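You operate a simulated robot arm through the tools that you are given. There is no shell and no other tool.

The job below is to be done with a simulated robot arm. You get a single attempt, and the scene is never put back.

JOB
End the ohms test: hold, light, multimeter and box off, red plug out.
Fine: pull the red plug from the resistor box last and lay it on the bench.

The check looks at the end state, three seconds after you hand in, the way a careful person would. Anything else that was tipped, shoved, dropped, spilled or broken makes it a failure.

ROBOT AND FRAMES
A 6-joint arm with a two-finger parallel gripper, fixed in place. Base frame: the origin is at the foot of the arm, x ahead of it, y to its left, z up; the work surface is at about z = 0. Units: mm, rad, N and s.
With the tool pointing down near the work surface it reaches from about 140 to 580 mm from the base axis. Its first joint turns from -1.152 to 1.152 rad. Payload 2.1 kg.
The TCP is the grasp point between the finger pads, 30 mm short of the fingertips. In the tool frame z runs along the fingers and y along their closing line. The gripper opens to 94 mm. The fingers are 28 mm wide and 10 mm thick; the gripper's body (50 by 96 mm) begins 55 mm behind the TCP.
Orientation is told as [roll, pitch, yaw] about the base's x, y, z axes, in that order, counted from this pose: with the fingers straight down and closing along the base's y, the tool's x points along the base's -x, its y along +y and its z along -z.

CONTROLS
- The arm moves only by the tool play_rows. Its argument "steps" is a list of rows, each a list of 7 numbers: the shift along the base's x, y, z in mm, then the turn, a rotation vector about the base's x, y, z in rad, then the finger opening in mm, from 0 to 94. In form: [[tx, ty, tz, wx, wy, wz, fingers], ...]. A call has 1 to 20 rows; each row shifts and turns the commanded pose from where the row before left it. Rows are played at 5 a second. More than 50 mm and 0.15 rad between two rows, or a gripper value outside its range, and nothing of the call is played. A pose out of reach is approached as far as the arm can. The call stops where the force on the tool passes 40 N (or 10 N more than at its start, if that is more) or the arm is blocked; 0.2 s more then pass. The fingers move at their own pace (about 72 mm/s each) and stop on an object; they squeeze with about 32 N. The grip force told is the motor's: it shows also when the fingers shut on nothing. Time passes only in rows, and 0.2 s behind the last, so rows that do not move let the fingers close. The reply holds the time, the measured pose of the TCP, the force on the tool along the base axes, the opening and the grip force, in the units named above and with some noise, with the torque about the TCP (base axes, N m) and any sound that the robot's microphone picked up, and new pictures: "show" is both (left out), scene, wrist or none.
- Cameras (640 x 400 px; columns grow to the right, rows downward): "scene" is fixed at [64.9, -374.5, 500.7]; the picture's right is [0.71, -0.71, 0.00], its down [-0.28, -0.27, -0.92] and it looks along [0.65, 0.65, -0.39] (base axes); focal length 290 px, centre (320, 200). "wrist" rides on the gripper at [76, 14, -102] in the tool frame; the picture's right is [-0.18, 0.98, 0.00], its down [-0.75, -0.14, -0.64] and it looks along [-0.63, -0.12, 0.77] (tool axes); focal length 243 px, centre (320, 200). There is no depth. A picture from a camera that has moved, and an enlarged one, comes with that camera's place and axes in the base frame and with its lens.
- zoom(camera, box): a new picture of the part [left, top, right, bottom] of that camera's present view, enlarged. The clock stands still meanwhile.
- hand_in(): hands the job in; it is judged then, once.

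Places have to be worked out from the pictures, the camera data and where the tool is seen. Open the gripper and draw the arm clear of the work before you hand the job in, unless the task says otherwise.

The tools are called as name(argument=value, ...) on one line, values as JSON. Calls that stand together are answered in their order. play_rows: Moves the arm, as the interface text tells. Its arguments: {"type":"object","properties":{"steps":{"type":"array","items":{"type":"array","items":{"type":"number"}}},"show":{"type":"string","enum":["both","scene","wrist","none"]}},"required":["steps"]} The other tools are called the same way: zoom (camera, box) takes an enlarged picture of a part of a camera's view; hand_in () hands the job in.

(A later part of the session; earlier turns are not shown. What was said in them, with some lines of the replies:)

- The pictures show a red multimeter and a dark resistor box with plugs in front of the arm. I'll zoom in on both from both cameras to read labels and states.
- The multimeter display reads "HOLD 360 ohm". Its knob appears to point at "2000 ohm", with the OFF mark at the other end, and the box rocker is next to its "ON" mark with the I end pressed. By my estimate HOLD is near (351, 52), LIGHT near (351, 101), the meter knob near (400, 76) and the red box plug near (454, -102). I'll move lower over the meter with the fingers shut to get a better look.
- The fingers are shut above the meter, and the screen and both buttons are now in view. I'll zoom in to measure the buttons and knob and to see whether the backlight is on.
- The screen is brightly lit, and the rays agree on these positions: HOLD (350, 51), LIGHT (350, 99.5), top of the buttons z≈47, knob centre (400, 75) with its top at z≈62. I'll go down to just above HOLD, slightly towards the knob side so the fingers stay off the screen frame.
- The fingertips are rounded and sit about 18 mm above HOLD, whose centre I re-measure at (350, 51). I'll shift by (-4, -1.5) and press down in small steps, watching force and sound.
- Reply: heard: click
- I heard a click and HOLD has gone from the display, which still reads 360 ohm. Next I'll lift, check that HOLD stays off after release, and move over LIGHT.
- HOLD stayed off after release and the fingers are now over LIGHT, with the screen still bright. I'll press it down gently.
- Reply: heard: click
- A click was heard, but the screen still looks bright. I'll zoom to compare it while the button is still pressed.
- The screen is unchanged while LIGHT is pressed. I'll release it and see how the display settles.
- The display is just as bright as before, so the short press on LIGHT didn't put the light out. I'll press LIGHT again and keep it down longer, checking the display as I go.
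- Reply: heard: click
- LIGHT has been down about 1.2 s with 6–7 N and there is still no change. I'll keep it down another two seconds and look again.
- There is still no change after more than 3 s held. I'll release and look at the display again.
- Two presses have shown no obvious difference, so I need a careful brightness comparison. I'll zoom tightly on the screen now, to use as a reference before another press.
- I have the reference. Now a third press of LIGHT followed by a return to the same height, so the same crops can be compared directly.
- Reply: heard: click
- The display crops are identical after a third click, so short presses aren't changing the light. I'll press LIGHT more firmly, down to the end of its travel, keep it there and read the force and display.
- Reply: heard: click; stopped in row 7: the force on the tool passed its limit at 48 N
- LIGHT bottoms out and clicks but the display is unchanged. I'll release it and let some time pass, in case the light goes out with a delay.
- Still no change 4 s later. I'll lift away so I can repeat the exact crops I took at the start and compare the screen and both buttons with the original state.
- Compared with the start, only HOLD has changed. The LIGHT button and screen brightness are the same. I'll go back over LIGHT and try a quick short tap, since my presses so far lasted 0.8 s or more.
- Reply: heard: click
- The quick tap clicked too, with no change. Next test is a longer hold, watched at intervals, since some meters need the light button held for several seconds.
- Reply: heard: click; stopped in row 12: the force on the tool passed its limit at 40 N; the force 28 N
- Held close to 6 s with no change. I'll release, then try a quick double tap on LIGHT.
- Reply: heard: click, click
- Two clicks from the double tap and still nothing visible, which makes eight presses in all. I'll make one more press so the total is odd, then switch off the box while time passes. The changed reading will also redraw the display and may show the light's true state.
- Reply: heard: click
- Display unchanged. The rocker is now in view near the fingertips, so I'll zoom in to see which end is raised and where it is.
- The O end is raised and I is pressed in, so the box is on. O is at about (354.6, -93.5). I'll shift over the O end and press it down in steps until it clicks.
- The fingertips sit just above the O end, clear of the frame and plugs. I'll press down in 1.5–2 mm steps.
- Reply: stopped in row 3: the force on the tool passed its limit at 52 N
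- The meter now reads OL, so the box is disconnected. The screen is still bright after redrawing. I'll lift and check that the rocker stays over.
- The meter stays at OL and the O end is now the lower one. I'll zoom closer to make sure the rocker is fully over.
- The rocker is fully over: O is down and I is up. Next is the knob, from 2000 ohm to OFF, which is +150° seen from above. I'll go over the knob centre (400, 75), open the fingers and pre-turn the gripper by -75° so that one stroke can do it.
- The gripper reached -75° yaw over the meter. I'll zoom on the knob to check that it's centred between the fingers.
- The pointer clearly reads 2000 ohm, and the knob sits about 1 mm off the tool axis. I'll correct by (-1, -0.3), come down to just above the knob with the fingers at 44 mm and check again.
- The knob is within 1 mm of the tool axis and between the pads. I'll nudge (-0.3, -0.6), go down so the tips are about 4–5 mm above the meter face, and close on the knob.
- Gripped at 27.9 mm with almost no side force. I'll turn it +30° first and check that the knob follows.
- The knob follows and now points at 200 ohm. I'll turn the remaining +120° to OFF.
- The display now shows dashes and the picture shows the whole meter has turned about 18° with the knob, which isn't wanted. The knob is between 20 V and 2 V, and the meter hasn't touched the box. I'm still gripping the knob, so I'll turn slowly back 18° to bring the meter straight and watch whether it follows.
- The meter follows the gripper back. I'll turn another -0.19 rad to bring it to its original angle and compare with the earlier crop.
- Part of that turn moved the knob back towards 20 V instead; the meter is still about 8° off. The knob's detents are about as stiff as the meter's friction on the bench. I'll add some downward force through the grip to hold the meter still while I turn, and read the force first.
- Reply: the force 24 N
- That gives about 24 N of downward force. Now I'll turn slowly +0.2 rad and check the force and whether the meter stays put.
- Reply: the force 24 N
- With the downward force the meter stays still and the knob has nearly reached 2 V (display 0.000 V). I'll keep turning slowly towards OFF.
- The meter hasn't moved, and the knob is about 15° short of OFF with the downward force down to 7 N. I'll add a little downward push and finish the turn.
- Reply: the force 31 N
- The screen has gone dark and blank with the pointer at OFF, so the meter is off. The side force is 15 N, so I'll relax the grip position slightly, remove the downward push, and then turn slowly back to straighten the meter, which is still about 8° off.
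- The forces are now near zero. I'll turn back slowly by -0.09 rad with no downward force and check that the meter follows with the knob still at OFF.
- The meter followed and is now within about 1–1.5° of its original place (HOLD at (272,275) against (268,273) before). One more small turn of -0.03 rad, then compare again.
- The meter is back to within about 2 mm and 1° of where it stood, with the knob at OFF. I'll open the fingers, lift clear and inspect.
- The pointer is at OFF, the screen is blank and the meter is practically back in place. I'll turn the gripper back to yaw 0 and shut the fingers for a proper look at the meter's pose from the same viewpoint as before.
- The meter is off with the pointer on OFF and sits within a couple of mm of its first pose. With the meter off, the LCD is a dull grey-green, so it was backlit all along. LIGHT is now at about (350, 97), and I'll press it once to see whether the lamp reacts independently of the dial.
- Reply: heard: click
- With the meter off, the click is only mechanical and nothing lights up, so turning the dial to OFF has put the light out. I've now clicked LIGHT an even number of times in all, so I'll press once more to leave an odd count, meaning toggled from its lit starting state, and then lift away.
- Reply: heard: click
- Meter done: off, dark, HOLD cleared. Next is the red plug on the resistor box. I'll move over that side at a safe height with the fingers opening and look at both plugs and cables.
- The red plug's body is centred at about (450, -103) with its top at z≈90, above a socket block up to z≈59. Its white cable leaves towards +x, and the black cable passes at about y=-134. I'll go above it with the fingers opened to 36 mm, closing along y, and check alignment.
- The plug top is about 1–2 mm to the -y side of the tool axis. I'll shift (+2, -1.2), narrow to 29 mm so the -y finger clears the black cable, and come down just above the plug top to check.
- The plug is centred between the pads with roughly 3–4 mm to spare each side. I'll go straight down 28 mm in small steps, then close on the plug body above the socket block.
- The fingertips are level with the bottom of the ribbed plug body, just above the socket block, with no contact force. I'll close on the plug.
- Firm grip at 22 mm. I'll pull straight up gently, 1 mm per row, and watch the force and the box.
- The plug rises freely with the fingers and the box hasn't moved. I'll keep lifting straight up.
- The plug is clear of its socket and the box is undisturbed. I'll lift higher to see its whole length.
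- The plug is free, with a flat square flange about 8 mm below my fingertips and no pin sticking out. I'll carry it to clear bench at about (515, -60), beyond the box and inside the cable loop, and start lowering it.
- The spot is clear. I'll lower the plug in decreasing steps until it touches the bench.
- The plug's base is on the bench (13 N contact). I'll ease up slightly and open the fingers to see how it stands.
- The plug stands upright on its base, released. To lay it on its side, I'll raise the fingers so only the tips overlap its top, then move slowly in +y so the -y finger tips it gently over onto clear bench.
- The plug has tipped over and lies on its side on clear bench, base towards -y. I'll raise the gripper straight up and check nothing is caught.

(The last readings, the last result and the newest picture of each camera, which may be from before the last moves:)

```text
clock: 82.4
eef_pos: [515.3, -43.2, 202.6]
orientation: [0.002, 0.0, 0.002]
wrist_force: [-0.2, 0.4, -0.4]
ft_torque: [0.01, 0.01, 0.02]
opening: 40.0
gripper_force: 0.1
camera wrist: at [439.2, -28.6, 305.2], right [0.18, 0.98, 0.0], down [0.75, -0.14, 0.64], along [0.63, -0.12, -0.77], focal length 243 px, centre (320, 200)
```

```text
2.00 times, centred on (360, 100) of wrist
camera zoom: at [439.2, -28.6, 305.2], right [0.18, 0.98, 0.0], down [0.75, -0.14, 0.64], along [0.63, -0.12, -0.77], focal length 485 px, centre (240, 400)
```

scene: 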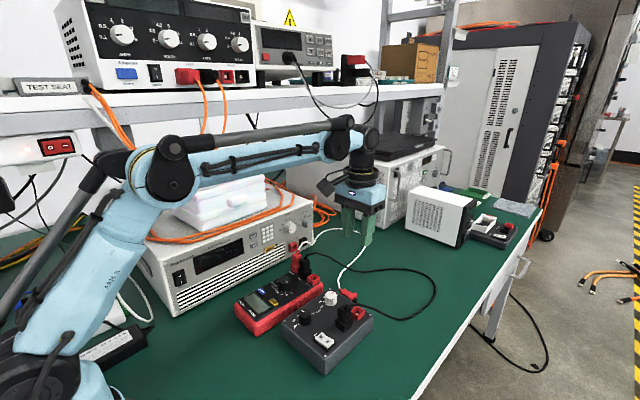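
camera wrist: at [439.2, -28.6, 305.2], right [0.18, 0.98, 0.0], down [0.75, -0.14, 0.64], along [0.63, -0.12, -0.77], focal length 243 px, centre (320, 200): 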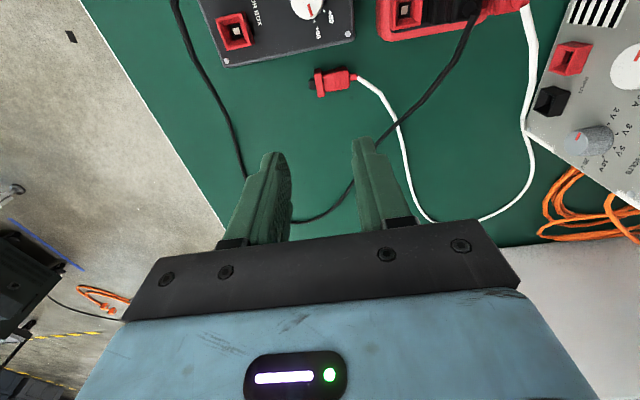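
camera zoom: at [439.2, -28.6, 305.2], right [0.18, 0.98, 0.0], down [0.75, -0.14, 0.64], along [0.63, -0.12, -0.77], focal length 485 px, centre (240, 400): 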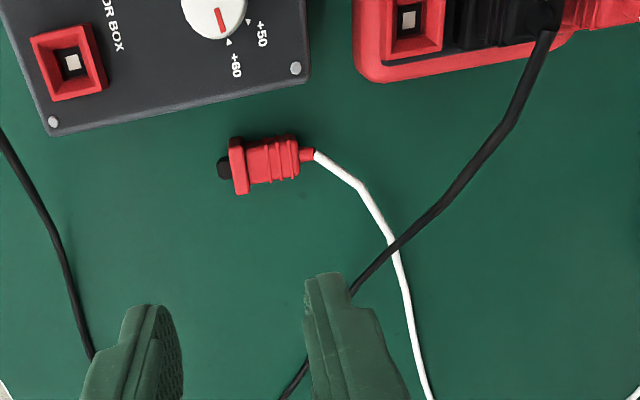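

The red plug lies free on the bench, the black plug is still in, and the cables are relaxed. Before handing in I'll take a last close look at the rocker, the meter and the plug.

zoom(camera="scene", box=[295, 315, 359, 355])

zoom(camera="scene", box=[225, 265, 325, 340])

zoom(camera="scene", box=[325, 270, 389, 310])

```text
10.00 times, centred on (327, 335) of scene
camera zoom: at [64.9, -374.5, 500.7], right [0.71, -0.71, 0.0], down [-0.28, -0.27, -0.92], along [0.65, 0.65, -0.39], focal length 2899 px, centre (250, -1150)
```

zoom: 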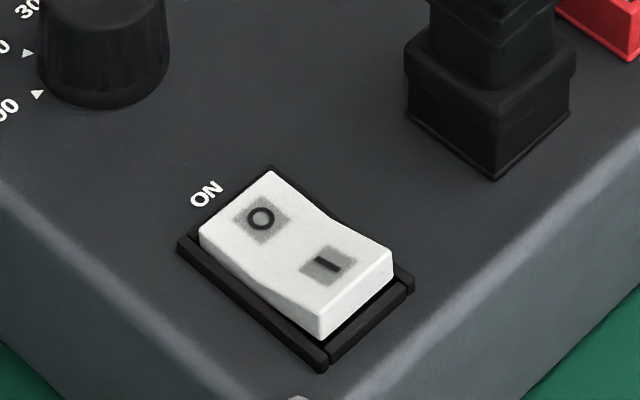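

```text
5.33 times, centred on (275, 302) of scene
camera zoom: at [64.9, -374.5, 500.7], right [0.71, -0.71, 0.0], down [-0.28, -0.27, -0.92], along [0.65, 0.65, -0.39], focal length 1546 px, centre (560, -347)
```

zoom: 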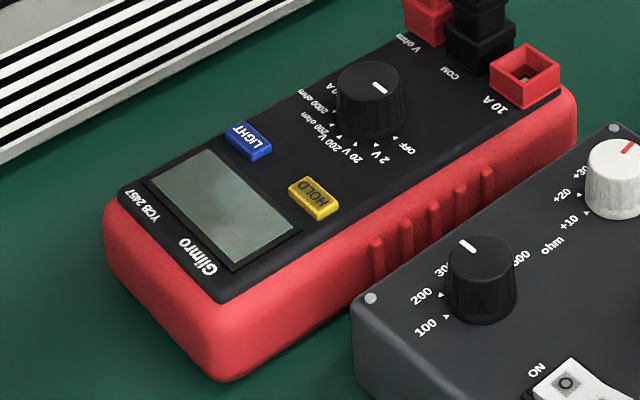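

```text
10.00 times, centred on (357, 290) of scene
camera zoom: at [64.9, -374.5, 500.7], right [0.71, -0.71, 0.0], down [-0.28, -0.27, -0.92], along [0.65, 0.65, -0.39], focal length 2899 px, centre (-50, -700)
```

zoom: 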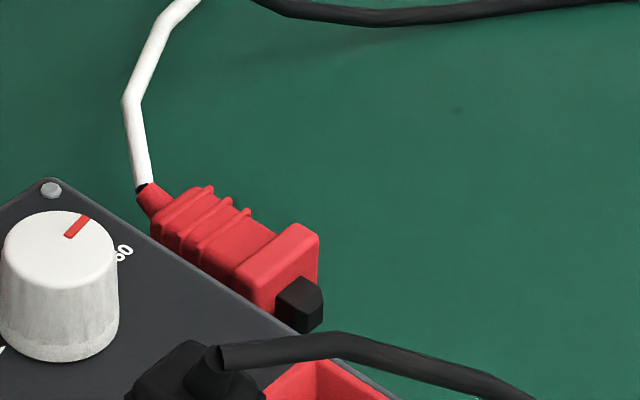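

Rocker at O, dial at OFF with a blank screen, black plug still seated and the red plug lying on the bench. I'll open the gripper fully and draw the arm up and back to about its starting pose.

play_rows(steps=[[0, 0, 40, 0, 0, 0, 60], [-10, 4, 40, 0, 0, 0, 80], [-30, 8, 30, 0, 0, 0, 94], [-40, 10, 30, 0, 0, 0, 94], [-40, 10, 30, 0, 0, 0, 94], [-10, 3, 20, 0, 0, 0, 94], [0, 0, 0, 0, 0, 0, 94]], show="both")

```text
refused: row 4 steps farther than a row can; nothing moved
```

Row 4's combined step was just over 50 mm, so nothing moved. I'll send the same retreat with smaller steps.

play_rows(steps=[[0, 0, 40, 0, 0, 0, 60], [-10, 4, 40, 0, 0, 0, 80], [-25, 6, 30, 0, 0, 0, 94], [-30, 8, 25, 0, 0, 0, 94], [-30, 8, 25, 0, 0, 0, 94], [-30, 8, 25, 0, 0, 0, 94], [-5, 1, 5, 0, 0, 0, 94], [0, 0, 0, 0, 0, 0, 94]], show="both")

```text
clock: 84.2
eef_pos: [385.0, -6.0, 391.2]
orientation: [0.0, 0.0, 0.0]
wrist_force: [-0.2, 0.3, -0.8]
ft_torque: [-0.01, -0.04, 0.01]
opening: 94.3
gripper_force: 0.1
camera wrist: at [309.1, 6.4, 494.2], right [0.18, 0.98, 0.0], down [0.75, -0.14, 0.64], along [0.63, -0.12, -0.77], focal length 243 px, centre (320, 200)
```

scene: 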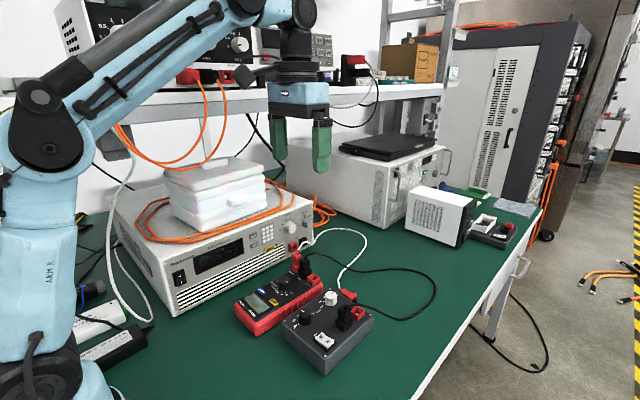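
wrist: 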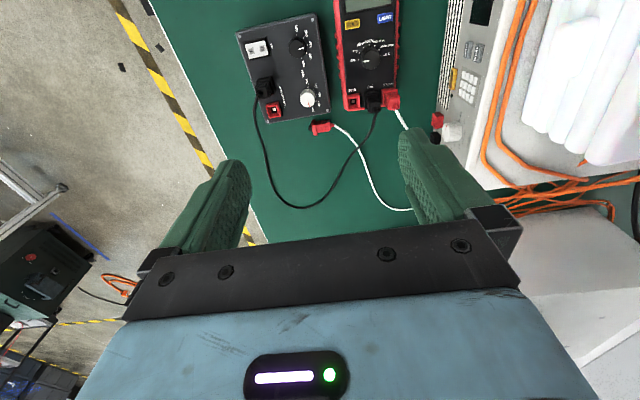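

The arm is clear and the gripper is open. The meter is off and blank with HOLD cleared, the box is off, and the red plug was pulled last and lies on the bench; the meter and box sit where they started to within a few mm. The one doubt is LIGHT: it clicked but never dimmed the screen, and the light only went out when I turned the dial to OFF. I'm handing in.

hand_in()

```text
The job is handed in.
```

I handed the job in with everything switched off and the red plug out, but I can't confirm that the LIGHT button itself is off. It clicked on every press without ever dimming the screen.

- **Hold:** cleared with one press. The HOLD mark left the display and stayed gone.
- **Light:** I tried short presses, presses of several seconds, a double tap and a hard press while the meter was on. None changed the backlight. The light only went out when I turned the dial to OFF. I left the number of presses odd, in case the button toggles without showing it.
- **Multimeter:** the dial is at OFF and the screen is blank. The dial was stiff, and at first the meter turned about 18° with it. I turned it back, and it sits within about 3 mm and 3° of where it started.
- **Box:** the rocker is at O. The meter read OL as soon as I pressed it.
- **Red plug:** pulled from the resistor box last. It lies on its side on clear bench beyond the box, and the other plugs are still in.

The arm is back near its starting pose with the gripper open.
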